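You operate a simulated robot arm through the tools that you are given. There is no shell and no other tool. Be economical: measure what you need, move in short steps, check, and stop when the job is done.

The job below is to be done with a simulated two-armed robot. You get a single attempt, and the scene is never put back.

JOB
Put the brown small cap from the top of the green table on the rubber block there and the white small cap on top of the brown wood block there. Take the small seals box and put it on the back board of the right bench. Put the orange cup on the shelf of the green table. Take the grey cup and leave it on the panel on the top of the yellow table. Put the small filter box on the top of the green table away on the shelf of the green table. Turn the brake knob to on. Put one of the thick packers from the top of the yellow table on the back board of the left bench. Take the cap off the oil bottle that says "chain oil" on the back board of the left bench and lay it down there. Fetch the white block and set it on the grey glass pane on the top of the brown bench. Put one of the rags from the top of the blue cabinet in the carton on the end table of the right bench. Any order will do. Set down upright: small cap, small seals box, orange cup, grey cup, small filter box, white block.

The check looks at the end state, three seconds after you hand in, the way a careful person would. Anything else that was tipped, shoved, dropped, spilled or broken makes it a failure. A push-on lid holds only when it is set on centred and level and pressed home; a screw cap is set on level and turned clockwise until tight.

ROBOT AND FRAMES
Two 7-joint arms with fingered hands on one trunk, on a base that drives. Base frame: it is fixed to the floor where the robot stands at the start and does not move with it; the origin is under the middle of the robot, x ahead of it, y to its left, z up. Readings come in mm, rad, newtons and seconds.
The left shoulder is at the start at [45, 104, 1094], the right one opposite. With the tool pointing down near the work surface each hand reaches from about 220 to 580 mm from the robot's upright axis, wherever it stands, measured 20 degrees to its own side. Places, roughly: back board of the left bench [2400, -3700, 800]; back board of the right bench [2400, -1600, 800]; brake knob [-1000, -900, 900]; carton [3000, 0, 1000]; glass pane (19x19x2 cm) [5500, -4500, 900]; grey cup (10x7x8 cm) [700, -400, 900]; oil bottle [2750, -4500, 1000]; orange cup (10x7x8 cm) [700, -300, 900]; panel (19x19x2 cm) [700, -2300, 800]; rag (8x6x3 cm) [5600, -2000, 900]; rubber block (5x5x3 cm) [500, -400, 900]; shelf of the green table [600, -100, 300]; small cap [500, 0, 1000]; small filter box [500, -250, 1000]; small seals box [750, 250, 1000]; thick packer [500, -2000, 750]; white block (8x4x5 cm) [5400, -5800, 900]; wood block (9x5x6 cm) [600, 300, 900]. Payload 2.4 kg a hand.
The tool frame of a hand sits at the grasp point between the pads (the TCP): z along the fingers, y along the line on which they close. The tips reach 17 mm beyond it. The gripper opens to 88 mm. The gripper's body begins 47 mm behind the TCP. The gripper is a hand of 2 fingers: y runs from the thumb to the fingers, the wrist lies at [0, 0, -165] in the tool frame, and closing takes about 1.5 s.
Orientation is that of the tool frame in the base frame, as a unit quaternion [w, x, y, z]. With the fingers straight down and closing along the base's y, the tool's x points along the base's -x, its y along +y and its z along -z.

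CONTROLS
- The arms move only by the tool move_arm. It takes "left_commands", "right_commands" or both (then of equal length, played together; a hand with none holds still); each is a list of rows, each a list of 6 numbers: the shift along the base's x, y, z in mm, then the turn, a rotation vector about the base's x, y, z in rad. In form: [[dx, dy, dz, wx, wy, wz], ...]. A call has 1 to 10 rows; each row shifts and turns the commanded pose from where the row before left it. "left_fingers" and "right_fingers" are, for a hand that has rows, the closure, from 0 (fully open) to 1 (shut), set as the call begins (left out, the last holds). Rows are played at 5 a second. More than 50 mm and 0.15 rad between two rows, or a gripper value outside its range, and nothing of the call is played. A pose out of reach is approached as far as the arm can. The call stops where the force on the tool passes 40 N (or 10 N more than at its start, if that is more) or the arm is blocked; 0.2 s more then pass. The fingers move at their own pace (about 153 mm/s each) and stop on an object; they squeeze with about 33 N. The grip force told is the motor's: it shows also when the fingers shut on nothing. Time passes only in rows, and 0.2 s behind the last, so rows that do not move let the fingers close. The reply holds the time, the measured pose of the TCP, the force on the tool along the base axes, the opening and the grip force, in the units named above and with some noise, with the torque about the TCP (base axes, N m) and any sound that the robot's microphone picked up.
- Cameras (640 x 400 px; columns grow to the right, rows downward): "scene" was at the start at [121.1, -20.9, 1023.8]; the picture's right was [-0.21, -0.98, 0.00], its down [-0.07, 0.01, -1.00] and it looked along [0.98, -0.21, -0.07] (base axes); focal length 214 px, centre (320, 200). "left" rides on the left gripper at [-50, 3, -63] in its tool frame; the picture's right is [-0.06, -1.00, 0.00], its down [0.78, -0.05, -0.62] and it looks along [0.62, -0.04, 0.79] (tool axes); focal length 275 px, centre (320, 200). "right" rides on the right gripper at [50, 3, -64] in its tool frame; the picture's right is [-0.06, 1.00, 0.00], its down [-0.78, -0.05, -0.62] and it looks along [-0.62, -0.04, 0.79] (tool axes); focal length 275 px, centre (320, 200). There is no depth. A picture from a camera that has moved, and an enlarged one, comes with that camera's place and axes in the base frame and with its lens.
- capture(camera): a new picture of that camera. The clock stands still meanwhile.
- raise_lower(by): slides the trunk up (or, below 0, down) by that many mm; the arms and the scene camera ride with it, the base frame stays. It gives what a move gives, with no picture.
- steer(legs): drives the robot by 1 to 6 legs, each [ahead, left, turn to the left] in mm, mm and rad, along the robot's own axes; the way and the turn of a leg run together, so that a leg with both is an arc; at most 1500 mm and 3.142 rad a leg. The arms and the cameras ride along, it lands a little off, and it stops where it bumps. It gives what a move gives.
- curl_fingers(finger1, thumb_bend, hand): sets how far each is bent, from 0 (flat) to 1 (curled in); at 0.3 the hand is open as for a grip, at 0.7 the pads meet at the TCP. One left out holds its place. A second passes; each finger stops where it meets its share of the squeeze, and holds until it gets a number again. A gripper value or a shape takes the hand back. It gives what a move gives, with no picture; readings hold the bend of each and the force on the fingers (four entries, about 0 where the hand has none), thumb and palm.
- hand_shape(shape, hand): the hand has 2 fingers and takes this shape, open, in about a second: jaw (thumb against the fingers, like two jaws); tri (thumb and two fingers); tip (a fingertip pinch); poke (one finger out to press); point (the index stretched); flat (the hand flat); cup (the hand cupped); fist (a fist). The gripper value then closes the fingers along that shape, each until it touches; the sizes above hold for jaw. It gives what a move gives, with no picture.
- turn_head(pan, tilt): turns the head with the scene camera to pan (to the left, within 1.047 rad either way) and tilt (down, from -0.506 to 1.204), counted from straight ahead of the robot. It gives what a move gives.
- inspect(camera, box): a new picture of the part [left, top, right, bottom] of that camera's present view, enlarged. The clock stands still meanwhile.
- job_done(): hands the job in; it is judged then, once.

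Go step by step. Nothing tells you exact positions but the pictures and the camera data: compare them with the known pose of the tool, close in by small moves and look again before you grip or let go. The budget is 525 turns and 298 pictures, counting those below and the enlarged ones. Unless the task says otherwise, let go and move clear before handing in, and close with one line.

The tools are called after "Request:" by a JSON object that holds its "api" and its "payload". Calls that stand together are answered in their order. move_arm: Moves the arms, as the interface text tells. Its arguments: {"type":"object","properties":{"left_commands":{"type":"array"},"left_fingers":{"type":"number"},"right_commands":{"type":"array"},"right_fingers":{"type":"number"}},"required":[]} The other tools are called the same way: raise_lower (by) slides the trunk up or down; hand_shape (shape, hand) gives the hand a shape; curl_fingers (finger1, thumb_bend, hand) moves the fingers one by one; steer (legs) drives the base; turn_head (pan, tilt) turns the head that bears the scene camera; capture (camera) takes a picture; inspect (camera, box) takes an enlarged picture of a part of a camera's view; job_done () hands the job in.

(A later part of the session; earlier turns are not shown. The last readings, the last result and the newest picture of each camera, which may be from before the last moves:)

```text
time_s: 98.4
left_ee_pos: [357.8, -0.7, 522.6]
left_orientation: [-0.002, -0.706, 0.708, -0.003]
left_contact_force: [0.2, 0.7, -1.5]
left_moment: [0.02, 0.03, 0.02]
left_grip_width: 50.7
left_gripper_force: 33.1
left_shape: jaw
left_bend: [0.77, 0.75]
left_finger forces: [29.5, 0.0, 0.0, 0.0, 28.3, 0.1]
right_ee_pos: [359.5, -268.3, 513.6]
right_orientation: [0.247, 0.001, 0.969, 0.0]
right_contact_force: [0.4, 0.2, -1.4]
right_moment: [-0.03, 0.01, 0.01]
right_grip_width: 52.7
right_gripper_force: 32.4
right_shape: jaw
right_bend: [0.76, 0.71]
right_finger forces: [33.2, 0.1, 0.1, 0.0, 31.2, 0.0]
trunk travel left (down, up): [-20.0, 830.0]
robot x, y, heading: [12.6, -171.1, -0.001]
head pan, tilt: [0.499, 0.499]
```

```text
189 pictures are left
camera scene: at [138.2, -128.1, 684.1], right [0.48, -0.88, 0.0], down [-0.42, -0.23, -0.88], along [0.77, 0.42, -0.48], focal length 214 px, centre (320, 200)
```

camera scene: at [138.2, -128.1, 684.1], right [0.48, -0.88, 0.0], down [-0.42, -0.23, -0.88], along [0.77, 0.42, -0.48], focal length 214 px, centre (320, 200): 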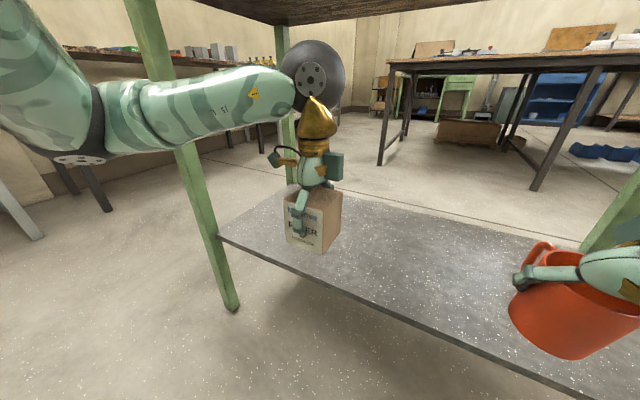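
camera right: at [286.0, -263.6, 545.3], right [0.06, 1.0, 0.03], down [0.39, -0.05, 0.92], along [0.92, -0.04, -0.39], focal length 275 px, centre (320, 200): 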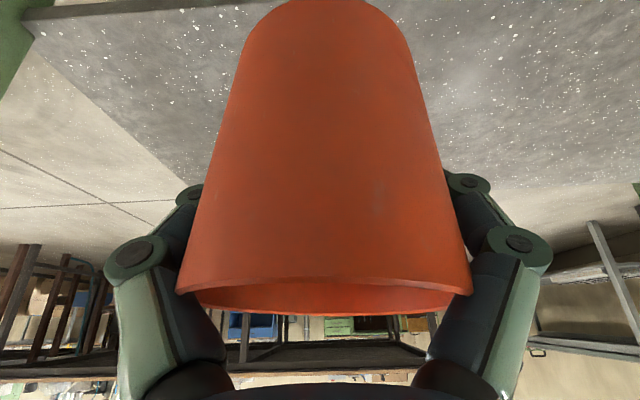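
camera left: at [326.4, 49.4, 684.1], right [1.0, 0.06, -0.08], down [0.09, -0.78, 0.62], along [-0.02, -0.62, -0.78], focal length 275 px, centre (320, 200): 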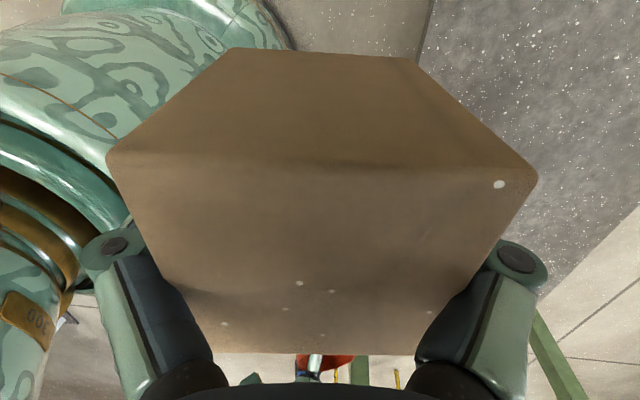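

Both arms are below the table top with elbows out to the sides. Drive forward 150 mm.

Request:
{"api": "steer", "payload": {"legs": [[145, 0, 0]]}}

Request:
{"api": "turn_head", "payload": {"pan": 0, "tilt": 0.6}}

Request:
{"api": "capture", "payload": {"camera": "scene"}}

Request:
{"api": "capture", "payload": {"camera": "left"}}

```text
time_s: 99.7
left_ee_pos: [480.1, -2.6, 523.7]
left_orientation: [0.0, -0.703, 0.711, -0.004]
left_contact_force: [-0.7, 0.1, -1.8]
left_moment: [-0.02, 0.0, 0.01]
left_grip_width: 50.7
left_gripper_force: 32.6
left_shape: jaw
left_bend: [0.77, 0.75]
left_finger forces: [29.3, 0.0, 0.0, 0.0, 28.2, 0.0]
right_ee_pos: [472.6, -269.4, 510.0]
right_orientation: [0.239, 0.001, 0.971, -0.002]
right_contact_force: [0.0, 0.1, -0.9]
right_moment: [0.05, 0.01, 0.0]
right_grip_width: 52.6
right_gripper_force: 33.4
right_shape: jaw
right_bend: [0.76, 0.71]
right_finger forces: [33.2, 0.1, 0.0, 0.0, 31.0, 0.1]
trunk travel left (down, up): [-20.0, 830.0]
robot x, y, heading: [133.0, -171.1, -0.009]
head pan, tilt: [0.499, 0.499]
stopped in leg 1: the robot was blocked; the commanded pose is now the measured one
```

```text
time_s: 100.6
left_ee_pos: [480.8, -1.5, 524.4]
left_orientation: [0.001, -0.703, 0.711, -0.005]
left_contact_force: [0.1, 0.3, -1.2]
left_moment: [0.01, 0.0, -0.02]
left_grip_width: 50.6
left_gripper_force: 32.6
left_shape: jaw
left_bend: [0.77, 0.75]
left_finger forces: [29.4, 0.0, 0.1, 0.0, 28.3, 0.0]
right_ee_pos: [473.8, -269.5, 509.9]
right_orientation: [0.238, 0.002, 0.971, -0.001]
right_contact_force: [0.2, -0.3, -1.2]
right_moment: [0.0, -0.02, 0.01]
right_grip_width: 52.7
right_gripper_force: 33.4
right_shape: jaw
right_bend: [0.76, 0.71]
right_finger forces: [33.2, 0.0, 0.0, 0.1, 31.0, 0.0]
trunk travel left (down, up): [-20.0, 830.0]
robot x, y, heading: [134.8, -169.7, -0.011]
head pan, tilt: [0.0, 0.6]
```

```text
188 pictures are left
camera scene: at [267.4, -171.5, 675.5], right [-0.01, -1.0, 0.0], down [-0.56, 0.0, -0.83], along [0.83, -0.01, -0.56], focal length 214 px, centre (320, 200)
```

scene: 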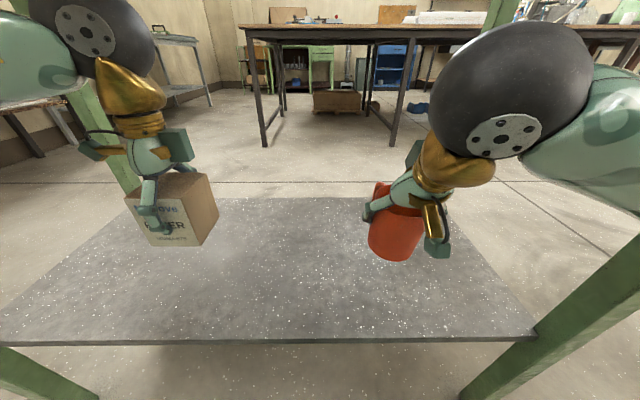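

```text
187 pictures are left
camera left: at [478.2, 47.2, 584.9], right [1.0, 0.05, 0.01], down [0.04, -0.78, 0.62], along [0.04, -0.62, -0.78], focal length 275 px, centre (320, 200)
```

left: 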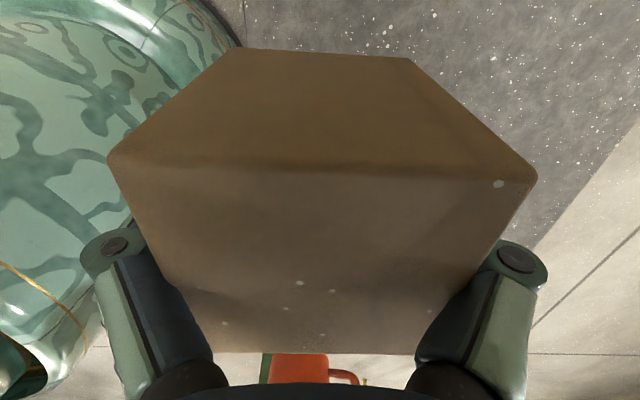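

The base stopped at x≈134 (something touched lightly); both objects are already over the shelf. I back off 8 mm, and lower both with a little forward extension.

Request:
{"api": "steer", "payload": {"legs": [[-8, 0, 0]]}}

Request:
{"api": "move_arm", "payload": {"left_commands": [[8, 0, -33, 0, 0, 0], [8, 0, -33, 0, 0, 0], [8, 0, -33, 0, 0, 0], [8, 0, -30, 0, 0, 0]], "right_commands": [[8, 0, -26, 0, 0, 0], [8, 0, -26, 0, 0, 0], [8, 0, -26, 0, -0.02, 0], [10, 0, -26, 0, 0, 0]]}}

Request:
{"api": "capture", "payload": {"camera": "scene"}}

Request:
{"api": "capture", "payload": {"camera": "right"}}

```text
time_s: 101.4
left_ee_pos: [474.0, -1.0, 522.5]
left_orientation: [-0.002, -0.704, 0.71, -0.003]
left_contact_force: [-0.8, 0.1, -0.3]
left_moment: [0.01, 0.03, 0.0]
left_grip_width: 50.3
left_gripper_force: 33.2
left_shape: jaw
left_bend: [0.77, 0.75]
left_finger forces: [29.4, 0.0, 0.0, 0.0, 28.2, 0.0]
right_ee_pos: [468.3, -269.0, 509.3]
right_orientation: [0.236, 0.002, 0.972, -0.001]
right_contact_force: [-0.3, -0.4, -1.1]
right_moment: [-0.01, -0.01, 0.01]
right_grip_width: 52.6
right_gripper_force: 32.8
right_shape: jaw
right_bend: [0.76, 0.71]
right_finger forces: [33.2, 0.1, 0.0, 0.1, 31.0, 0.0]
trunk travel left (down, up): [-20.0, 830.0]
robot x, y, heading: [127.1, -167.8, -0.01]
head pan, tilt: [0.0, 0.6]
```

```text
time_s: 102.4
left_ee_pos: [505.2, -3.5, 393.8]
left_orientation: [-0.002, -0.704, 0.71, -0.004]
left_contact_force: [0.3, 0.6, -1.1]
left_moment: [0.02, -0.01, -0.03]
left_grip_width: 50.7
left_gripper_force: 33.4
left_shape: jaw
left_bend: [0.77, 0.75]
left_finger forces: [28.5, 0.0, 0.0, 0.0, 27.7, 0.0]
right_ee_pos: [501.6, -268.8, 404.5]
right_orientation: [0.247, 0.001, 0.969, -0.001]
right_contact_force: [0.6, 0.2, -0.7]
right_moment: [-0.01, 0.03, 0.0]
right_grip_width: 52.8
right_gripper_force: 33.6
right_shape: jaw
right_bend: [0.76, 0.71]
right_finger forces: [32.5, 0.0, 0.0, 0.0, 30.5, 0.1]
trunk travel left (down, up): [-20.0, 830.0]
robot x, y, heading: [125.6, -174.6, -0.008]
head pan, tilt: [0.0, 0.6]
```

```text
186 pictures are left
camera scene: at [262.2, -172.0, 675.0], right [-0.01, -1.0, 0.0], down [-0.57, 0.0, -0.82], along [0.82, -0.01, -0.57], focal length 214 px, centre (320, 200)
```

scene: 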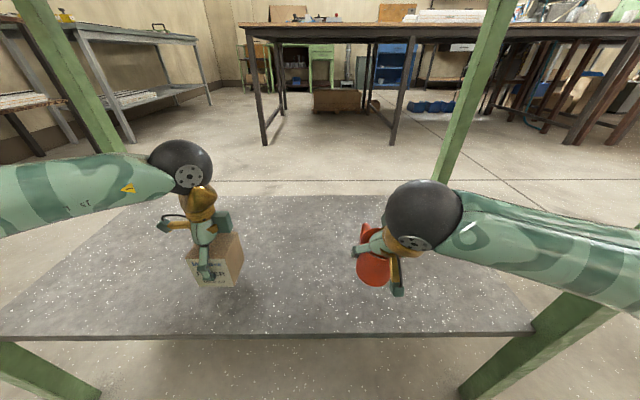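

```text
185 pictures are left
camera right: at [428.4, -263.9, 435.9], right [0.06, 1.0, 0.03], down [0.39, -0.05, 0.92], along [0.92, -0.04, -0.39], focal length 275 px, centre (320, 200)
```

right: 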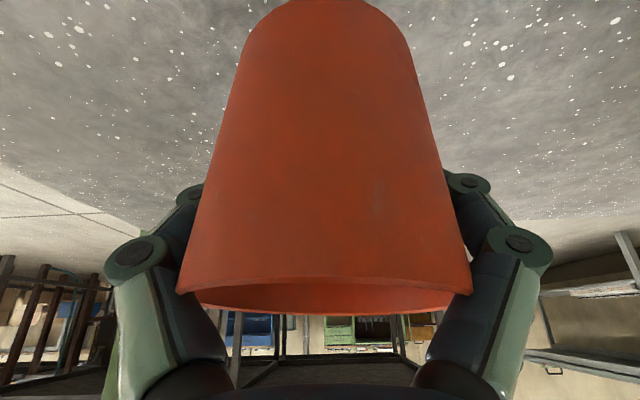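

Cup and box are level. Lower further toward the shelf.

Request:
{"api": "move_arm", "payload": {"left_commands": [[0, 0, -15, 0, 0, 0], [0, 0, -12, 0, 0, 0], [0, 0, 0, 0, 0, 0]], "right_commands": [[0, 0, -15, 0, 0, 0], [0, 0, -12, 0, 0, 0], [0, 0, 0, 0, 0, 0]]}}

Request:
{"api": "inspect", "payload": {"camera": "scene", "box": [150, 200, 430, 320]}}

```text
time_s: 103.2
left_ee_pos: [507.8, -3.5, 366.5]
left_orientation: [-0.002, -0.704, 0.71, -0.003]
left_contact_force: [0.0, 0.4, -1.7]
left_moment: [0.05, 0.01, 0.03]
left_grip_width: 50.7
left_gripper_force: 33.6
left_shape: jaw
left_bend: [0.77, 0.75]
left_finger forces: [28.5, 0.0, 0.0, 0.1, 27.4, 0.1]
right_ee_pos: [502.4, -269.0, 377.2]
right_orientation: [0.247, 0.002, 0.969, 0.0]
right_contact_force: [0.3, -0.3, -0.8]
right_moment: [-0.03, -0.01, -0.04]
right_grip_width: 52.8
right_gripper_force: 33.2
right_shape: jaw
right_bend: [0.76, 0.71]
right_finger forces: [32.5, 0.1, 0.1, 0.0, 30.3, 0.0]
trunk travel left (down, up): [-20.0, 830.0]
robot x, y, heading: [124.2, -169.7, -0.008]
head pan, tilt: [0.0, 0.6]
```

```text
2.29 times, centred on (290, 260) of scene
camera zoom: at [262.2, -172.0, 675.0], right [-0.01, -1.0, 0.0], down [-0.57, 0.0, -0.82], along [0.82, -0.01, -0.57], focal length 490 px, centre (389, 63)
```

zoom: 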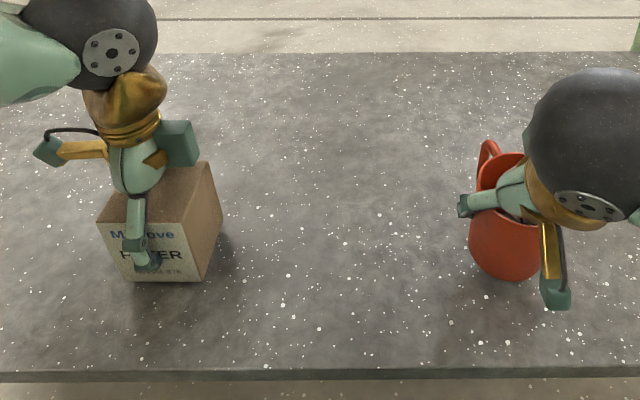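

Request:
{"api": "move_arm", "payload": {"left_commands": [[0, 0, -4, 0, 0, 0], [0, 0, 0, 0, 0, 0]], "right_commands": [[0, 0, -4, 0, 0, 0], [0, 0, 0, 0, 0, 0]]}}

Request:
{"api": "move_arm", "payload": {"left_commands": [[0, 0, -4, 0, 0, 0], [0, 0, 0, 0, 0, 0]], "right_commands": [[0, 0, -4, 0, 0, 0], [0, 0, 0, 0, 0, 0]]}}

Request:
{"api": "move_arm", "payload": {"left_commands": [[0, 0, -4, 0, 0, 0], [0, 0, 0, 0, 0, 0]], "right_commands": [[0, 0, -4, 0, 0, 0], [0, 0, 0, 0, 0, 0]]}}

```text
time_s: 103.8
left_ee_pos: [508.3, -3.2, 362.8]
left_orientation: [-0.001, -0.704, 0.71, -0.003]
left_contact_force: [-0.3, 0.9, -1.6]
left_moment: [0.0, -0.02, 0.02]
left_grip_width: 50.5
left_gripper_force: 33.5
left_shape: jaw
left_bend: [0.77, 0.75]
left_finger forces: [28.6, 0.1, 0.1, 0.1, 27.4, 0.1]
right_ee_pos: [503.7, -269.6, 374.4]
right_orientation: [0.247, 0.001, 0.969, 0.0]
right_contact_force: [-0.6, -0.4, -1.6]
right_moment: [0.02, -0.03, -0.02]
right_grip_width: 52.5
right_gripper_force: 33.4
right_shape: jaw
right_bend: [0.76, 0.71]
right_finger forces: [32.4, 0.1, 0.0, 0.0, 30.4, 0.1]
trunk travel left (down, up): [-20.0, 830.0]
robot x, y, heading: [126.7, -169.8, -0.009]
head pan, tilt: [0.0, 0.6]
```

```text
time_s: 104.4
left_ee_pos: [506.7, -2.6, 357.9]
left_orientation: [-0.001, -0.704, 0.71, -0.003]
left_contact_force: [-0.2, 0.4, 0.0]
left_moment: [-0.01, -0.03, 0.02]
left_grip_width: 50.6
left_gripper_force: 32.5
left_shape: jaw
left_bend: [0.77, 0.75]
left_finger forces: [28.8, 0.1, 0.1, 0.0, 27.4, 0.0]
right_ee_pos: [502.6, -268.6, 370.1]
right_orientation: [0.247, 0.002, 0.969, -0.001]
right_contact_force: [-0.6, 0.2, -1.3]
right_moment: [0.02, 0.02, -0.02]
right_grip_width: 52.7
right_gripper_force: 33.1
right_shape: jaw
right_bend: [0.76, 0.71]
right_finger forces: [32.5, 0.0, 0.1, 0.0, 30.3, 0.1]
trunk travel left (down, up): [-20.0, 830.0]
robot x, y, heading: [128.4, -170.4, -0.009]
head pan, tilt: [0.0, 0.6]
```

```text
time_s: 105.0
left_ee_pos: [507.4, -2.3, 355.4]
left_orientation: [-0.001, -0.704, 0.71, -0.005]
left_contact_force: [-4.6, 0.5, 25.6]
left_moment: [-0.01, -0.19, 0.01]
left_grip_width: 50.4
left_gripper_force: 32.8
left_shape: jaw
left_bend: [0.78, 0.75]
left_finger forces: [40.0, 0.0, 0.0, 0.1, 32.7, 0.0]
right_ee_pos: [501.4, -267.6, 367.5]
right_orientation: [0.248, 0.002, 0.969, 0.0]
right_contact_force: [0.9, 0.4, 5.1]
right_moment: [-0.1, 0.06, 0.01]
right_grip_width: 52.6
right_gripper_force: 33.4
right_shape: jaw
right_bend: [0.76, 0.71]
right_finger forces: [32.5, 0.0, 0.0, 0.0, 31.6, 0.0]
trunk travel left (down, up): [-20.0, 830.0]
robot x, y, heading: [126.2, -170.7, -0.012]
head pan, tilt: [0.0, 0.6]
```

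Both in contact with the shelf. Relieve the left by 2 mm and open both hands.

Request:
{"api": "move_arm", "payload": {"left_commands": [[0, 0, 2, 0, 0, 0], [0, 0, 0, 0, 0, 0]]}}

Request:
{"api": "move_arm", "payload": {"left_commands": [[0, 0, 0, 0, 0, 0], [0, 0, 0, 0, 0, 0], [0, 0, 0, 0, 0, 0], [0, 0, 0, 0, 0, 0]], "left_fingers": 0.1, "right_commands": [[0, 0, 0, 0, 0, 0], [0, 0, 0, 0, 0, 0], [0, 0, 0, 0, 0, 0], [0, 0, 0, 0, 0, 0]], "right_fingers": 0.03}}

Request:
{"api": "capture", "payload": {"camera": "right"}}

Request:
{"api": "inspect", "payload": {"camera": "scene", "box": [150, 200, 430, 320]}}

```text
time_s: 105.6
left_ee_pos: [507.3, -3.0, 357.8]
left_orientation: [-0.002, -0.704, 0.71, -0.004]
left_contact_force: [1.0, -1.6, 11.4]
left_moment: [-0.04, -0.18, 0.03]
left_grip_width: 50.5
left_gripper_force: 32.7
left_shape: jaw
left_bend: [0.78, 0.75]
left_finger forces: [32.4, 0.0, 0.1, 0.1, 31.5, 0.0]
right_ee_pos: [502.1, -268.6, 365.9]
right_orientation: [0.249, 0.001, 0.969, 0.0]
right_contact_force: [2.9, 0.8, 11.3]
right_moment: [-0.17, 0.15, 0.03]
right_grip_width: 52.6
right_gripper_force: 32.8
right_shape: jaw
right_bend: [0.76, 0.71]
right_finger forces: [33.5, 0.1, 0.1, 0.0, 32.9, 0.1]
trunk travel left (down, up): [-20.0, 830.0]
robot x, y, heading: [129.1, -168.9, -0.004]
head pan, tilt: [0.0, 0.6]
```

```text
time_s: 106.6
left_ee_pos: [508.1, -2.4, 357.9]
left_orientation: [-0.001, -0.704, 0.71, -0.004]
left_contact_force: [-0.3, -0.9, 12.3]
left_moment: [0.02, 0.01, 0.01]
left_grip_width: 78.9
left_gripper_force: 0.1
left_shape: jaw
left_bend: [0.48, 0.44]
left_finger forces: [8.4, 0.1, 0.1, 0.1, 8.0, 0.0]
right_ee_pos: [502.2, -267.7, 365.8]
right_orientation: [0.248, 0.002, 0.969, -0.001]
right_contact_force: [1.4, 0.5, 11.5]
right_moment: [-0.11, 0.21, 0.06]
right_grip_width: 84.9
right_gripper_force: 0.1
right_shape: jaw
right_bend: [0.36, 0.34]
right_finger forces: [5.2, 0.0, 0.0, 0.1, 7.6, 0.1]
trunk travel left (down, up): [-20.0, 830.0]
robot x, y, heading: [127.1, -168.5, -0.013]
head pan, tilt: [0.0, 0.6]
```

```text
183 pictures are left
camera right: at [428.3, -263.7, 398.1], right [0.06, 1.0, 0.03], down [0.39, -0.05, 0.92], along [0.92, -0.04, -0.39], focal length 275 px, centre (320, 200)
```

right: 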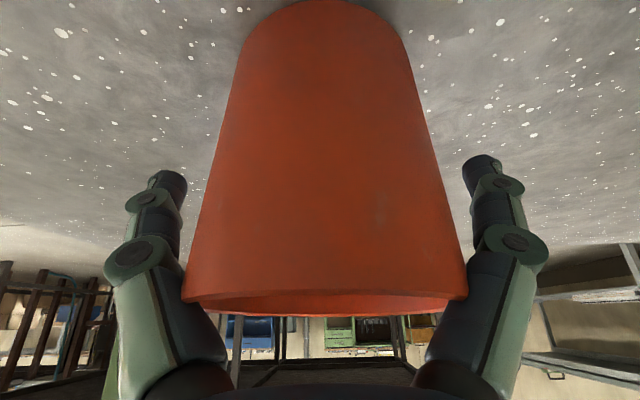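

```text
2.29 times, centred on (290, 260) of scene
camera zoom: at [261.5, -172.1, 675.2], right [-0.01, -1.0, 0.0], down [-0.56, 0.0, -0.83], along [0.83, -0.01, -0.56], focal length 490 px, centre (389, 63)
```

zoom: 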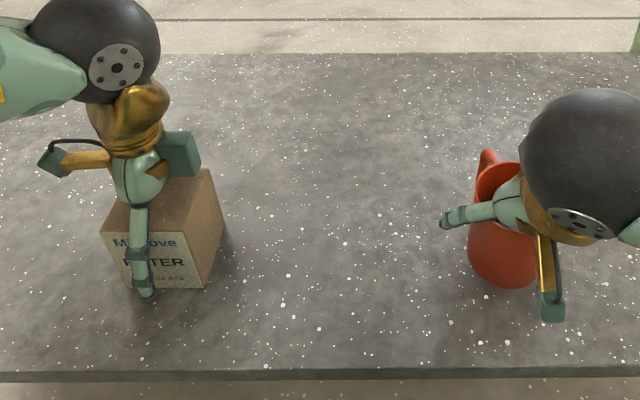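

Both released. Retract left straight up, right back along its tool axis.

Request:
{"api": "move_arm", "payload": {"left_commands": [[0, 0, 6, 0, 0, 0], [0, 0, 15, 0, 0, 0], [0, 0, 30, 0, 0, 0], [0, 0, 35, 0, 0, 0], [0, 0, 20, 0, 0, 0]], "left_fingers": 0.05, "right_commands": [[-3, 0, 5, 0, 0, 0], [-7, 0, 13, 0, 0, 0], [-15, 0, 27, 0, 0, 0], [-18, 0, 32, 0, 0, 0], [-18, 0, 32, 0, 0, 0]], "right_fingers": 0}}

Request:
{"api": "capture", "payload": {"camera": "scene"}}

```text
time_s: 107.8
left_ee_pos: [506.6, -2.3, 461.6]
left_orientation: [-0.001, -0.704, 0.71, -0.003]
left_contact_force: [-0.6, 0.0, 0.1]
left_moment: [0.02, 0.02, 0.02]
left_grip_width: 83.6
left_gripper_force: 0.0
left_shape: jaw
left_bend: [0.4, 0.37]
left_finger forces: [0.0, 0.0, 0.0, 0.1, 0.0, 0.1]
right_ee_pos: [442.0, -266.9, 475.8]
right_orientation: [0.247, 0.002, 0.969, -0.001]
right_contact_force: [0.2, 0.3, -0.5]
right_moment: [-0.01, -0.01, -0.02]
right_grip_width: 87.9
right_gripper_force: 0.0
right_shape: jaw
right_bend: [0.3, 0.3]
right_finger forces: [0.0, 0.0, 0.0, 0.1, 0.0, 0.0]
trunk travel left (down, up): [-20.0, 830.0]
robot x, y, heading: [129.9, -173.7, -0.007]
head pan, tilt: [0.0, 0.6]
```

```text
181 pictures are left
camera scene: at [262.2, -172.0, 675.0], right [-0.01, -1.0, 0.0], down [-0.57, 0.0, -0.82], along [0.82, -0.01, -0.57], focal length 214 px, centre (320, 200)
```

scene: 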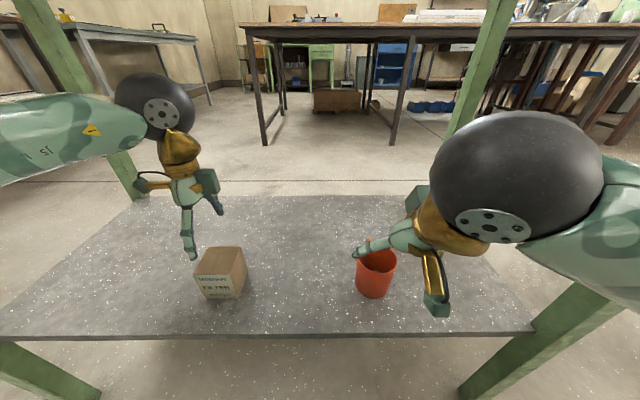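

Both items stand on the shelf. Back out 260 mm, then raise the trunk.

Request:
{"api": "steer", "payload": {"legs": [[-260, 0, 0]]}}

Request:
{"api": "raise_lower", "payload": {"by": 400}}

Request:
{"api": "raise_lower", "payload": {"by": 100}}

Request:
{"api": "turn_head", "payload": {"pan": 0, "tilt": 0.6}}

Request:
{"api": "capture", "payload": {"camera": "scene"}}

```text
time_s: 109.7
left_ee_pos: [240.8, -0.5, 462.1]
left_orientation: [-0.001, -0.704, 0.71, -0.003]
left_contact_force: [0.1, 0.3, -0.5]
left_moment: [0.0, 0.0, 0.0]
left_grip_width: 83.6
left_gripper_force: 0.1
left_shape: jaw
left_bend: [0.4, 0.37]
left_finger forces: [0.0, 0.0, 0.0, 0.1, 0.0, 0.0]
right_ee_pos: [176.1, -264.9, 475.5]
right_orientation: [0.247, 0.002, 0.969, 0.0]
right_contact_force: [-0.3, 0.1, 0.6]
right_moment: [0.0, -0.03, -0.01]
right_grip_width: 87.7
right_gripper_force: 0.0
right_shape: jaw
right_bend: [0.3, 0.3]
right_finger forces: [0.0, 0.0, 0.1, 0.1, 0.0, 0.0]
trunk travel left (down, up): [-20.0, 830.0]
robot x, y, heading: [-140.4, -168.4, -0.007]
head pan, tilt: [0.0, 0.6]
```

```text
time_s: 113.5
left_ee_pos: [240.6, 0.7, 861.8]
left_orientation: [-0.002, -0.704, 0.71, -0.004]
left_contact_force: [-0.3, 0.6, -0.9]
left_moment: [0.03, -0.02, 0.0]
left_grip_width: 83.4
left_gripper_force: 0.1
left_shape: jaw
left_bend: [0.4, 0.37]
left_finger forces: [0.0, 0.1, 0.1, 0.1, 0.0, 0.1]
right_ee_pos: [174.8, -265.1, 875.6]
right_orientation: [0.246, 0.001, 0.969, 0.0]
right_contact_force: [-0.4, -0.4, -0.7]
right_moment: [-0.03, 0.02, 0.02]
right_grip_width: 87.9
right_gripper_force: 0.1
right_shape: jaw
right_bend: [0.3, 0.3]
right_finger forces: [0.0, 0.0, 0.1, 0.0, 0.0, 0.1]
trunk travel left (down, up): [-420.0, 430.0]
robot x, y, heading: [-144.1, -169.3, -0.005]
head pan, tilt: [0.0, 0.6]
```

```text
time_s: 114.8
left_ee_pos: [241.4, 0.0, 961.8]
left_orientation: [-0.001, -0.704, 0.71, -0.003]
left_contact_force: [1.0, -0.1, -0.6]
left_moment: [-0.01, -0.01, 0.02]
left_grip_width: 84.0
left_gripper_force: 0.2
left_shape: jaw
left_bend: [0.4, 0.37]
left_finger forces: [0.1, 0.1, 0.0, 0.0, 0.0, 0.0]
right_ee_pos: [175.1, -265.0, 975.2]
right_orientation: [0.248, 0.002, 0.969, 0.0]
right_contact_force: [0.8, -0.3, 0.7]
right_moment: [-0.02, 0.02, 0.02]
right_grip_width: 87.6
right_gripper_force: 0.0
right_shape: jaw
right_bend: [0.3, 0.3]
right_finger forces: [0.0, 0.0, 0.1, 0.1, 0.0, 0.0]
trunk travel left (down, up): [-520.0, 330.0]
robot x, y, heading: [-141.3, -167.4, -0.016]
head pan, tilt: [0.0, 0.6]
```

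```text
time_s: 115.4
left_ee_pos: [240.5, 0.6, 962.4]
left_orientation: [-0.002, -0.704, 0.711, -0.003]
left_contact_force: [0.0, 0.0, -0.6]
left_moment: [-0.01, -0.03, 0.0]
left_grip_width: 83.4
left_gripper_force: 0.1
left_shape: jaw
left_bend: [0.4, 0.37]
left_finger forces: [0.0, 0.1, 0.0, 0.0, 0.1, 0.0]
right_ee_pos: [176.4, -264.3, 975.0]
right_orientation: [0.247, 0.002, 0.969, 0.0]
right_contact_force: [0.1, -0.6, -0.8]
right_moment: [-0.01, 0.02, 0.02]
right_grip_width: 87.8
right_gripper_force: 0.0
right_shape: jaw
right_bend: [0.3, 0.3]
right_finger forces: [0.0, 0.1, 0.0, 0.0, 0.0, 0.0]
trunk travel left (down, up): [-520.0, 330.0]
robot x, y, heading: [-138.7, -168.4, -0.007]
head pan, tilt: [0.0, 0.6]
```

```text
180 pictures are left
camera scene: at [-23.4, -169.7, 1171.2], right [-0.01, -1.0, 0.0], down [-0.57, 0.0, -0.82], along [0.82, -0.01, -0.57], focal length 214 px, centre (320, 200)
```

scene: 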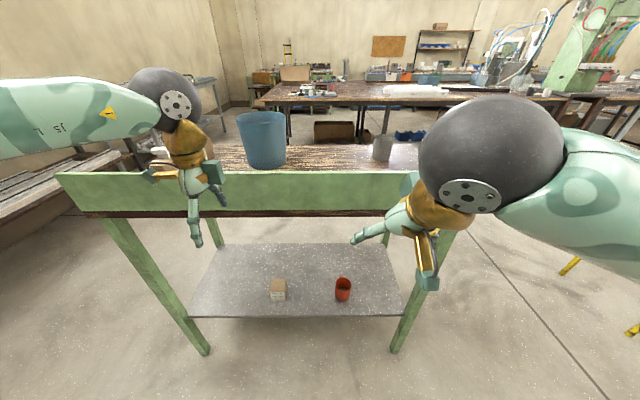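

Shelf items done. Next pick up the grey cup (right) and then the seals box (left). Reposition: hands up, trunk slightly down, drive to the table.

Request:
{"api": "move_arm", "payload": {"right_commands": [[30, 0, 35, 0, 0, 0], [30, 0, 35, 0, 0, 0], [30, 0, 35, 0, 0, 0], [30, 0, 35, 0, 0, 0]], "left_commands": [[0, 10, 35, 0, 0, -0.14], [0, 10, 35, 0, 0, -0.14], [0, 10, 35, 0, 0, -0.14], [0, 10, 35, 0, 0, -0.14]]}}

Request:
{"api": "raise_lower", "payload": {"by": -85}}

Request:
{"api": "steer", "payload": {"legs": [[0, -70, 0.008], [305, 0, 0]]}}

Request:
{"api": "turn_head", "payload": {"pan": -0.2, "tilt": 0.8}}

Request:
{"api": "capture", "payload": {"camera": "scene"}}

```text
time_s: 116.4
left_ee_pos: [240.5, 38.1, 1104.1]
left_orientation: [-0.002, -0.48, 0.877, -0.002]
left_contact_force: [0.4, 0.0, -1.0]
left_moment: [-0.02, 0.01, 0.02]
left_grip_width: 83.4
left_gripper_force: 0.1
left_shape: jaw
left_bend: [0.4, 0.37]
left_finger forces: [0.0, 0.0, 0.0, 0.0, 0.0, 0.1]
right_ee_pos: [294.3, -264.3, 1116.8]
right_orientation: [0.247, 0.001, 0.969, 0.0]
right_contact_force: [-0.3, 0.1, -0.4]
right_moment: [0.03, -0.02, 0.01]
right_grip_width: 87.6
right_gripper_force: 0.1
right_shape: jaw
right_bend: [0.3, 0.3]
right_finger forces: [0.0, 0.0, 0.1, 0.0, 0.0, 0.0]
trunk travel left (down, up): [-520.0, 330.0]
robot x, y, heading: [-138.3, -165.6, -0.01]
head pan, tilt: [0.0, 0.6]
```

```text
time_s: 117.6
left_ee_pos: [240.6, 39.8, 1017.4]
left_orientation: [-0.002, -0.48, 0.877, -0.004]
left_contact_force: [-0.3, 0.8, -0.3]
left_moment: [0.01, 0.06, 0.02]
left_grip_width: 83.7
left_gripper_force: 0.0
left_shape: jaw
left_bend: [0.4, 0.37]
left_finger forces: [0.1, 0.0, 0.0, 0.0, 0.1, 0.0]
right_ee_pos: [295.3, -264.4, 1031.1]
right_orientation: [0.248, 0.002, 0.969, 0.0]
right_contact_force: [-0.5, 0.2, -0.2]
right_moment: [0.0, -0.02, -0.01]
right_grip_width: 88.1
right_gripper_force: 0.1
right_shape: jaw
right_bend: [0.3, 0.3]
right_finger forces: [0.1, 0.1, 0.0, 0.0, 0.0, 0.0]
trunk travel left (down, up): [-435.0, 415.0]
robot x, y, heading: [-139.9, -164.4, -0.007]
head pan, tilt: [0.0, 0.6]
```

```text
time_s: 120.3
left_ee_pos: [543.1, -24.6, 1017.9]
left_orientation: [-0.003, -0.486, 0.874, -0.002]
left_contact_force: [0.0, 0.3, 0.2]
left_moment: [0.0, 0.05, -0.02]
left_grip_width: 83.7
left_gripper_force: 0.0
left_shape: jaw
left_bend: [0.4, 0.37]
left_finger forces: [0.0, 0.1, 0.0, 0.1, 0.0, 0.1]
right_ee_pos: [601.9, -327.4, 1031.0]
right_orientation: [0.247, -0.004, 0.969, 0.002]
right_contact_force: [-0.1, -0.2, -0.6]
right_moment: [0.01, 0.01, 0.0]
right_grip_width: 88.1
right_gripper_force: 0.1
right_shape: jaw
right_bend: [0.3, 0.3]
right_finger forces: [0.0, 0.0, 0.1, 0.0, 0.0, 0.0]
trunk travel left (down, up): [-435.0, 415.0]
robot x, y, heading: [166.1, -236.5, 0.003]
head pan, tilt: [0.0, 0.6]
```

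```text
time_s: 121.0
left_ee_pos: [543.2, -25.5, 1017.0]
left_orientation: [-0.002, -0.486, 0.874, -0.003]
left_contact_force: [0.0, 0.0, 0.1]
left_moment: [0.0, 0.04, 0.02]
left_grip_width: 83.5
left_gripper_force: 0.1
left_shape: jaw
left_bend: [0.4, 0.37]
left_finger forces: [0.0, 0.1, 0.0, 0.0, 0.0, 0.1]
right_ee_pos: [600.7, -328.9, 1030.4]
right_orientation: [0.247, -0.004, 0.969, 0.001]
right_contact_force: [-0.3, 0.6, 0.7]
right_moment: [0.0, -0.04, 0.02]
right_grip_width: 87.9
right_gripper_force: 0.1
right_shape: jaw
right_bend: [0.3, 0.3]
right_finger forces: [0.0, 0.0, 0.0, 0.1, 0.0, 0.0]
trunk travel left (down, up): [-435.0, 415.0]
robot x, y, heading: [164.6, -233.8, 0.002]
head pan, tilt: [-0.201, 0.799]
```

```text
179 pictures are left
camera scene: at [273.7, -253.5, 1068.8], right [-0.2, -0.98, 0.0], down [-0.7, 0.14, -0.7], along [0.68, -0.14, -0.72], focal length 214 px, centre (320, 200)
```

scene: 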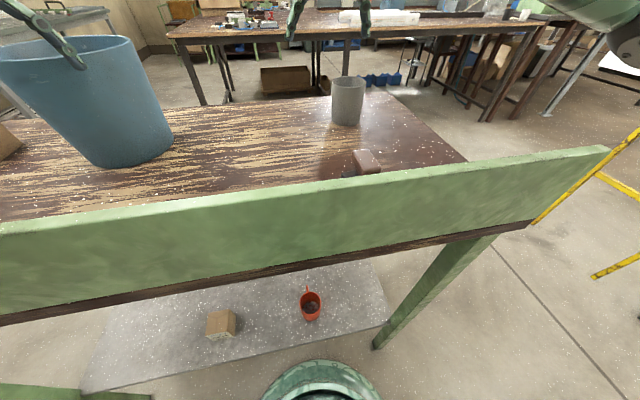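

Request:
{"api": "inspect", "payload": {"camera": "scene", "box": [290, 50, 430, 150]}}

Request:
{"api": "capture", "payload": {"camera": "right"}}

```text
4.00 times, centred on (360, 100) of scene
camera zoom: at [273.7, -253.5, 1068.8], right [-0.2, -0.98, 0.0], down [-0.7, 0.14, -0.7], along [0.68, -0.14, -0.72], focal length 858 px, centre (160, 600)
```

zoom: 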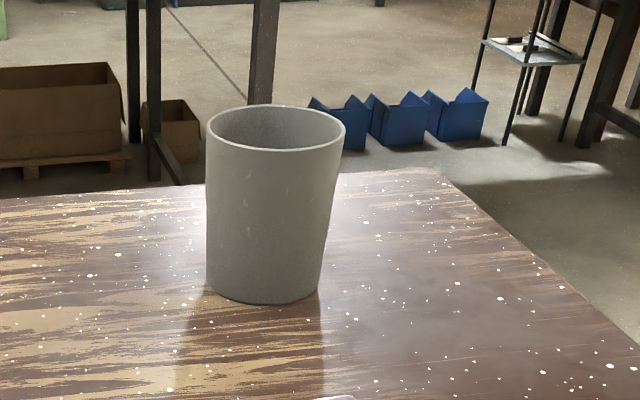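

```text
177 pictures are left
camera right: at [528.2, -325.1, 1062.2], right [0.05, 1.0, 0.03], down [0.39, -0.05, 0.92], along [0.92, -0.03, -0.39], focal length 275 px, centre (320, 200)
```

right: 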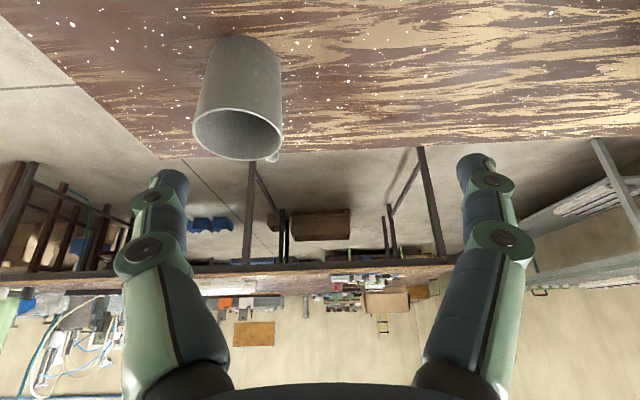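

Grey cup centre ≈(695,-395). Approach as with the orange one.

Request:
{"api": "move_arm", "payload": {"right_commands": [[16, -22, -14, 0, 0, 0], [15, -22, -15, 0, 0, 0], [15, -22, -15, 0, 0, 0], [15, 0, -27, 0, 0, 0], [14, 0, -26, 0, 0, 0]], "right_fingers": 0}}

Request:
{"api": "capture", "payload": {"camera": "right"}}

Request:
{"api": "inspect", "payload": {"camera": "scene", "box": [290, 50, 430, 150]}}

```text
time_s: 122.2
left_ee_pos: [543.2, -24.4, 1016.5]
left_orientation: [-0.002, -0.486, 0.874, -0.004]
left_contact_force: [-0.3, -0.1, -0.1]
left_moment: [-0.02, 0.03, 0.02]
left_grip_width: 83.7
left_gripper_force: 0.0
left_shape: jaw
left_bend: [0.4, 0.37]
left_finger forces: [0.1, 0.0, 0.0, 0.0, 0.0, 0.0]
right_ee_pos: [676.9, -394.3, 933.1]
right_orientation: [0.247, -0.004, 0.969, 0.001]
right_contact_force: [0.4, -0.1, 1.0]
right_moment: [0.03, 0.0, -0.01]
right_grip_width: 88.0
right_gripper_force: 0.1
right_shape: jaw
right_bend: [0.3, 0.3]
right_finger forces: [0.1, 0.1, 0.0, 0.0, 0.1, 0.0]
trunk travel left (down, up): [-435.0, 415.0]
robot x, y, heading: [166.7, -236.8, 0.003]
head pan, tilt: [-0.201, 0.799]
```

```text
176 pictures are left
camera right: at [602.8, -392.2, 964.5], right [0.05, 1.0, 0.03], down [0.39, -0.04, 0.92], along [0.92, -0.03, -0.39], focal length 275 px, centre (320, 200)
```

right: 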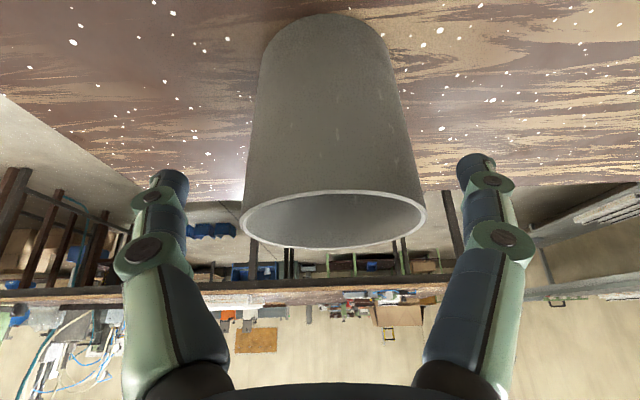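

```text
4.00 times, centred on (360, 100) of scene
camera zoom: at [273.8, -253.5, 1068.8], right [-0.2, -0.98, 0.0], down [-0.7, 0.14, -0.7], along [0.68, -0.14, -0.72], focal length 858 px, centre (160, 600)
```

zoom: 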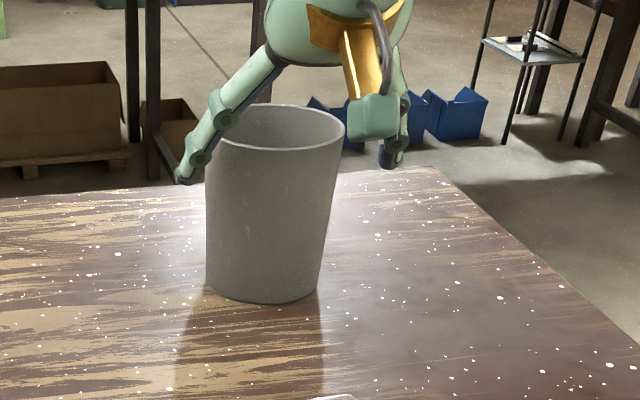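

Shift +4 mm in y and move in, then close.

Request:
{"api": "move_arm", "payload": {"right_commands": [[9, 4, -13, 0, 0, 0], [9, 0, -12, 0, 0, 0]]}}

Request:
{"api": "move_arm", "payload": {"right_commands": [[0, 0, 0, 0, 0, 0], [0, 0, 0, 0, 0, 0], [0, 0, 0, 0, 0, 0], [0, 0, 0, 0, 0, 0], [0, 0, 0, 0, 0, 0]], "right_fingers": 1}}

Request:
{"api": "capture", "payload": {"camera": "right"}}

Request:
{"api": "inspect", "payload": {"camera": "scene", "box": [290, 50, 430, 150]}}

```text
time_s: 122.8
left_ee_pos: [543.5, -24.8, 1017.0]
left_orientation: [-0.002, -0.486, 0.874, -0.003]
left_contact_force: [0.6, -0.9, -0.9]
left_moment: [-0.01, 0.02, -0.01]
left_grip_width: 83.4
left_gripper_force: 0.0
left_shape: jaw
left_bend: [0.4, 0.37]
left_finger forces: [0.0, 0.1, 0.1, 0.0, 0.0, 0.1]
right_ee_pos: [694.6, -391.5, 908.3]
right_orientation: [0.247, -0.004, 0.969, 0.001]
right_contact_force: [0.3, -0.6, 0.1]
right_moment: [-0.04, 0.0, -0.02]
right_grip_width: 87.9
right_gripper_force: 0.1
right_shape: jaw
right_bend: [0.3, 0.3]
right_finger forces: [0.0, 0.0, 0.0, 0.0, 0.3, 0.0]
trunk travel left (down, up): [-435.0, 415.0]
robot x, y, heading: [169.0, -238.6, 0.0]
head pan, tilt: [-0.201, 0.799]
```

```text
time_s: 124.0
left_ee_pos: [542.7, -24.8, 1018.6]
left_orientation: [-0.002, -0.486, 0.874, -0.003]
left_contact_force: [0.9, 0.5, 0.1]
left_moment: [-0.01, -0.01, 0.01]
left_grip_width: 83.5
left_gripper_force: 0.0
left_shape: jaw
left_bend: [0.4, 0.37]
left_finger forces: [0.0, 0.0, 0.0, 0.0, 0.1, 0.0]
right_ee_pos: [694.7, -390.8, 909.6]
right_orientation: [0.247, -0.004, 0.969, 0.001]
right_contact_force: [-0.5, -0.3, -0.8]
right_moment: [-0.01, 0.02, -0.03]
right_grip_width: 53.5
right_gripper_force: 32.6
right_shape: jaw
right_bend: [0.71, 0.72]
right_finger forces: [26.5, 0.0, 0.0, 0.0, 26.4, 0.0]
trunk travel left (down, up): [-435.0, 415.0]
robot x, y, heading: [169.1, -237.8, 0.004]
head pan, tilt: [-0.201, 0.799]
```

```text
174 pictures are left
camera right: at [620.9, -387.4, 940.0], right [0.05, 1.0, 0.03], down [0.39, -0.05, 0.92], along [0.92, -0.03, -0.39], focal length 275 px, centre (320, 200)
```

right: 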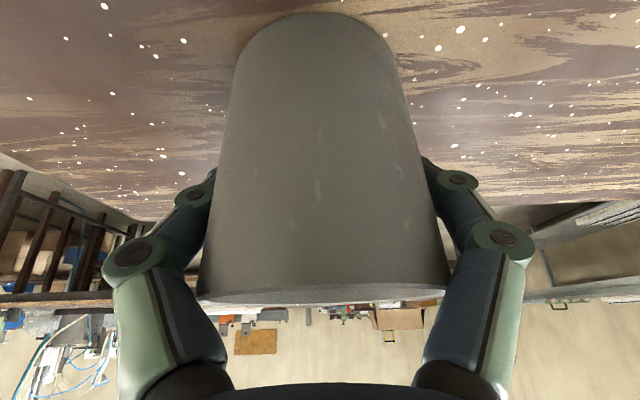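

```text
4.00 times, centred on (360, 100) of scene
camera zoom: at [273.8, -253.5, 1068.8], right [-0.2, -0.98, 0.0], down [-0.7, 0.14, -0.7], along [0.68, -0.14, -0.72], focal length 858 px, centre (160, 600)
```

zoom: 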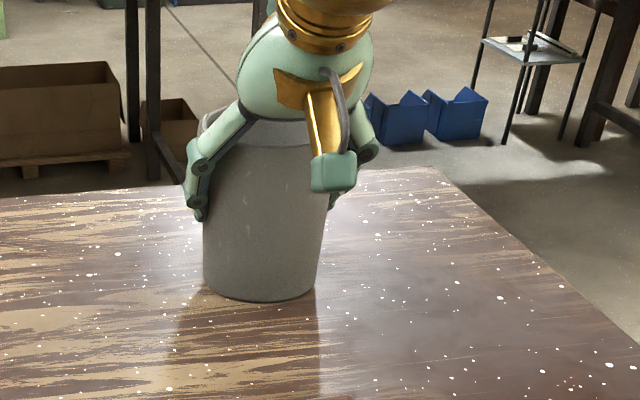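

Gripped. Lift, pull back to x≈480, then shift the base left for the seals box.

Request:
{"api": "move_arm", "payload": {"right_commands": [[0, 0, 5, 0, 0, 0], [0, 0, 20, 0, 0, 0], [0, 0, 40, 0, 0, 0], [-20, 0, 40, 0, 0, 0], [-38, 0, 25, 0, 0, 0], [-45, 0, 15, 0, 0, 0], [-45, 0, 10, 0, 0, 0], [-45, 0, 0, 0, 0, 0]]}}

Request:
{"api": "capture", "payload": {"camera": "right"}}

Request:
{"api": "steer", "payload": {"legs": [[0, 290, 0]]}}

Request:
{"api": "turn_head", "payload": {"pan": 0.35, "tilt": 0.75}}

Request:
{"api": "capture", "payload": {"camera": "scene"}}

```text
time_s: 125.8
left_ee_pos: [543.8, -24.9, 1017.3]
left_orientation: [-0.002, -0.485, 0.874, -0.003]
left_contact_force: [0.0, 0.7, -0.8]
left_moment: [0.04, -0.05, -0.02]
left_grip_width: 83.7
left_gripper_force: 0.2
left_shape: jaw
left_bend: [0.4, 0.37]
left_finger forces: [0.0, 0.0, 0.0, 0.0, 0.0, 0.0]
right_ee_pos: [500.2, -388.7, 1064.0]
right_orientation: [0.247, -0.004, 0.969, 0.001]
right_contact_force: [0.0, -0.2, -0.5]
right_moment: [-0.01, -0.04, 0.01]
right_grip_width: 53.8
right_gripper_force: 33.2
right_shape: jaw
right_bend: [0.71, 0.72]
right_finger forces: [26.3, 0.0, 0.0, 0.0, 26.2, 0.0]
trunk travel left (down, up): [-435.0, 415.0]
robot x, y, heading: [167.5, -234.4, 0.001]
head pan, tilt: [-0.201, 0.799]
```

```text
172 pictures are left
camera right: at [426.8, -385.5, 1095.1], right [0.05, 1.0, 0.03], down [0.39, -0.05, 0.92], along [0.92, -0.03, -0.39], focal length 275 px, centre (320, 200)
```

right: 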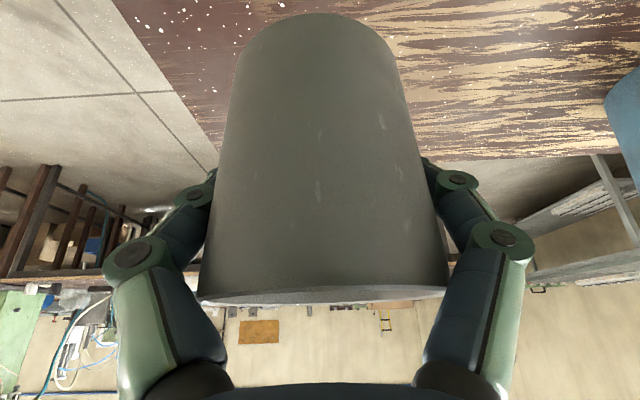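

```text
time_s: 127.8
left_ee_pos: [541.6, 258.9, 1015.6]
left_orientation: [-0.002, -0.486, 0.874, -0.003]
left_contact_force: [0.3, 0.1, 0.8]
left_moment: [0.02, 0.0, 0.0]
left_grip_width: 83.6
left_gripper_force: 0.1
left_shape: jaw
left_bend: [0.4, 0.37]
left_finger forces: [0.0, 0.1, 0.1, 0.1, 0.1, 0.0]
right_ee_pos: [500.7, -103.7, 1064.0]
right_orientation: [0.246, -0.006, 0.969, 0.002]
right_contact_force: [0.5, 0.5, -0.6]
right_moment: [0.0, 0.02, 0.0]
right_grip_width: 53.9
right_gripper_force: 33.7
right_shape: jaw
right_bend: [0.71, 0.72]
right_finger forces: [26.3, 0.0, 0.1, 0.0, 26.2, 0.0]
trunk travel left (down, up): [-435.0, 415.0]
robot x, y, heading: [165.2, 45.6, 0.005]
head pan, tilt: [-0.201, 0.799]
```

```text
time_s: 128.8
left_ee_pos: [542.1, 258.7, 1017.1]
left_orientation: [-0.002, -0.486, 0.874, -0.003]
left_contact_force: [0.1, -0.4, 0.1]
left_moment: [0.02, -0.02, 0.04]
left_grip_width: 83.4
left_gripper_force: 0.1
left_shape: jaw
left_bend: [0.4, 0.37]
left_finger forces: [0.0, 0.1, 0.0, 0.0, 0.1, 0.0]
right_ee_pos: [500.7, -106.0, 1063.0]
right_orientation: [0.247, -0.006, 0.969, 0.002]
right_contact_force: [0.2, -0.5, -0.7]
right_moment: [0.01, -0.01, 0.02]
right_grip_width: 53.5
right_gripper_force: 32.4
right_shape: jaw
right_bend: [0.71, 0.72]
right_finger forces: [26.2, 0.0, 0.1, 0.1, 26.3, 0.0]
trunk travel left (down, up): [-435.0, 415.0]
robot x, y, heading: [166.9, 47.9, 0.01]
head pan, tilt: [0.351, 0.75]
```

```text
171 pictures are left
camera scene: at [271.1, 74.1, 1072.8], right [0.35, -0.94, 0.0], down [-0.64, -0.24, -0.73], along [0.69, 0.26, -0.68], focal length 214 px, centre (320, 200)
```

scene: 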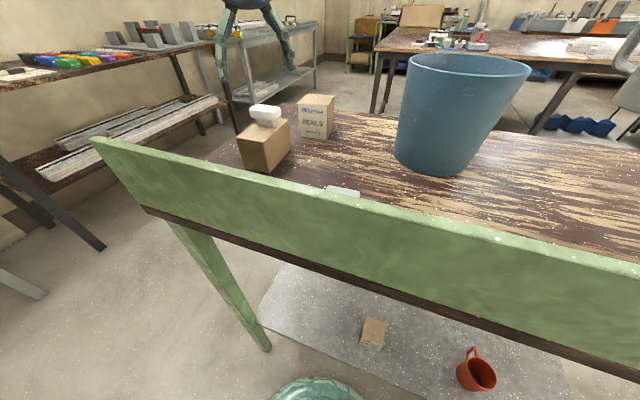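

Request:
{"api": "inspect", "payload": {"camera": "scene", "box": [230, 70, 370, 180]}}

Request:
{"api": "capture", "payload": {"camera": "left"}}

```text
3.64 times, centred on (300, 125) of scene
camera zoom: at [271.1, 74.1, 1072.8], right [0.35, -0.94, 0.0], down [-0.64, -0.24, -0.73], along [0.69, 0.26, -0.68], focal length 780 px, centre (393, 473)
```

zoom: 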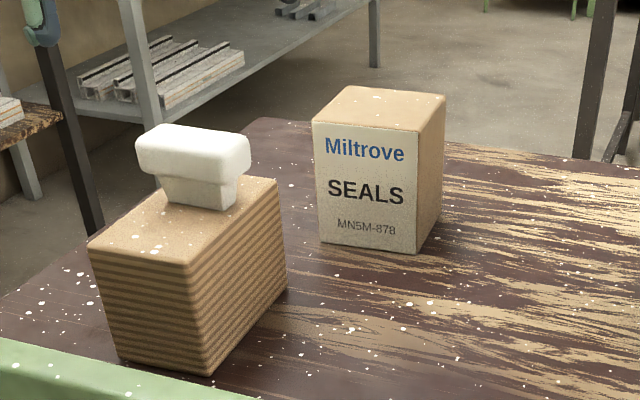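

```text
169 pictures are left
camera left: at [565.7, 302.6, 1078.5], right [0.88, -0.47, 0.0], down [-0.37, -0.69, 0.62], along [-0.29, -0.55, -0.78], focal length 275 px, centre (320, 200)
```

left: 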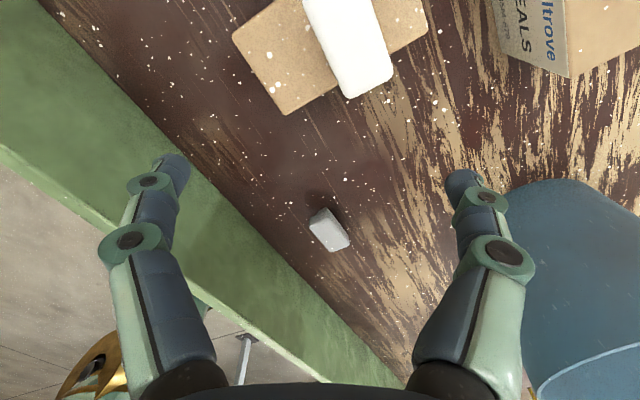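

Seals box centre ≈(701,244), turned ~6°. Reorient the left hand with a 30° forward tilt and approach above it.

Request:
{"api": "move_arm", "payload": {"left_commands": [[13.6, -2.5, 5, 0.0282, -0.058, -0.1106], [13.6, -2.5, 5, 0.0282, -0.058, -0.1106], [13.6, -2.5, 0, 0.0282, -0.058, -0.1106], [13.6, -2.5, 0, 0.0282, -0.058, -0.1106], [13.6, -2.5, 0, 0.0282, -0.058, -0.1106], [13.6, -2.5, -5, 0.0282, -0.058, -0.1106], [13.6, -2.5, -10, 0.0282, -0.058, -0.1106], [13.6, -2.5, -15, 0.0282, -0.058, -0.1106]], "left_fingers": 0}}

Request:
{"api": "inspect", "payload": {"camera": "scene", "box": [230, 30, 390, 150]}}

```text
time_s: 130.6
left_ee_pos: [649.6, 239.2, 997.7]
left_orientation: [0.244, -0.053, 0.968, -0.015]
left_contact_force: [-0.3, -0.5, 0.5]
left_moment: [0.0, 0.0, -0.01]
left_grip_width: 88.1
left_gripper_force: 0.1
left_shape: jaw
left_bend: [0.3, 0.3]
left_finger forces: [0.0, 0.0, 0.0, 0.0, 0.0, 0.0]
right_ee_pos: [501.2, -104.4, 1063.6]
right_orientation: [0.246, -0.006, 0.969, 0.002]
right_contact_force: [0.1, -0.2, -0.4]
right_moment: [0.01, 0.01, 0.04]
right_grip_width: 53.8
right_gripper_force: 32.2
right_shape: jaw
right_bend: [0.71, 0.72]
right_finger forces: [26.3, 0.1, 0.0, 0.0, 26.3, 0.0]
trunk travel left (down, up): [-435.0, 415.0]
robot x, y, heading: [165.8, 45.0, 0.005]
head pan, tilt: [0.351, 0.75]
```

```text
3.33 times, centred on (310, 90) of scene
camera zoom: at [271.1, 74.2, 1072.8], right [0.35, -0.94, 0.0], down [-0.64, -0.24, -0.73], along [0.69, 0.26, -0.68], focal length 715 px, centre (353, 567)
```

zoom: 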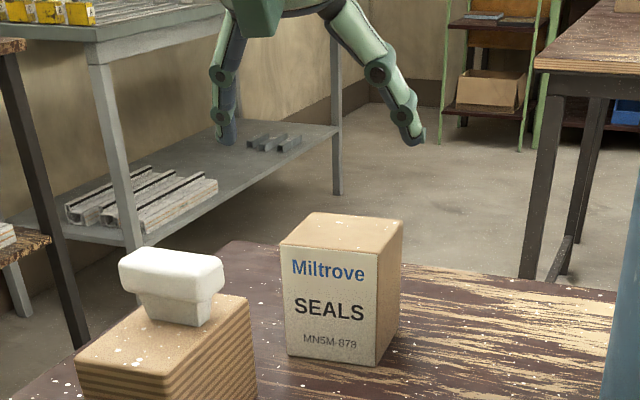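

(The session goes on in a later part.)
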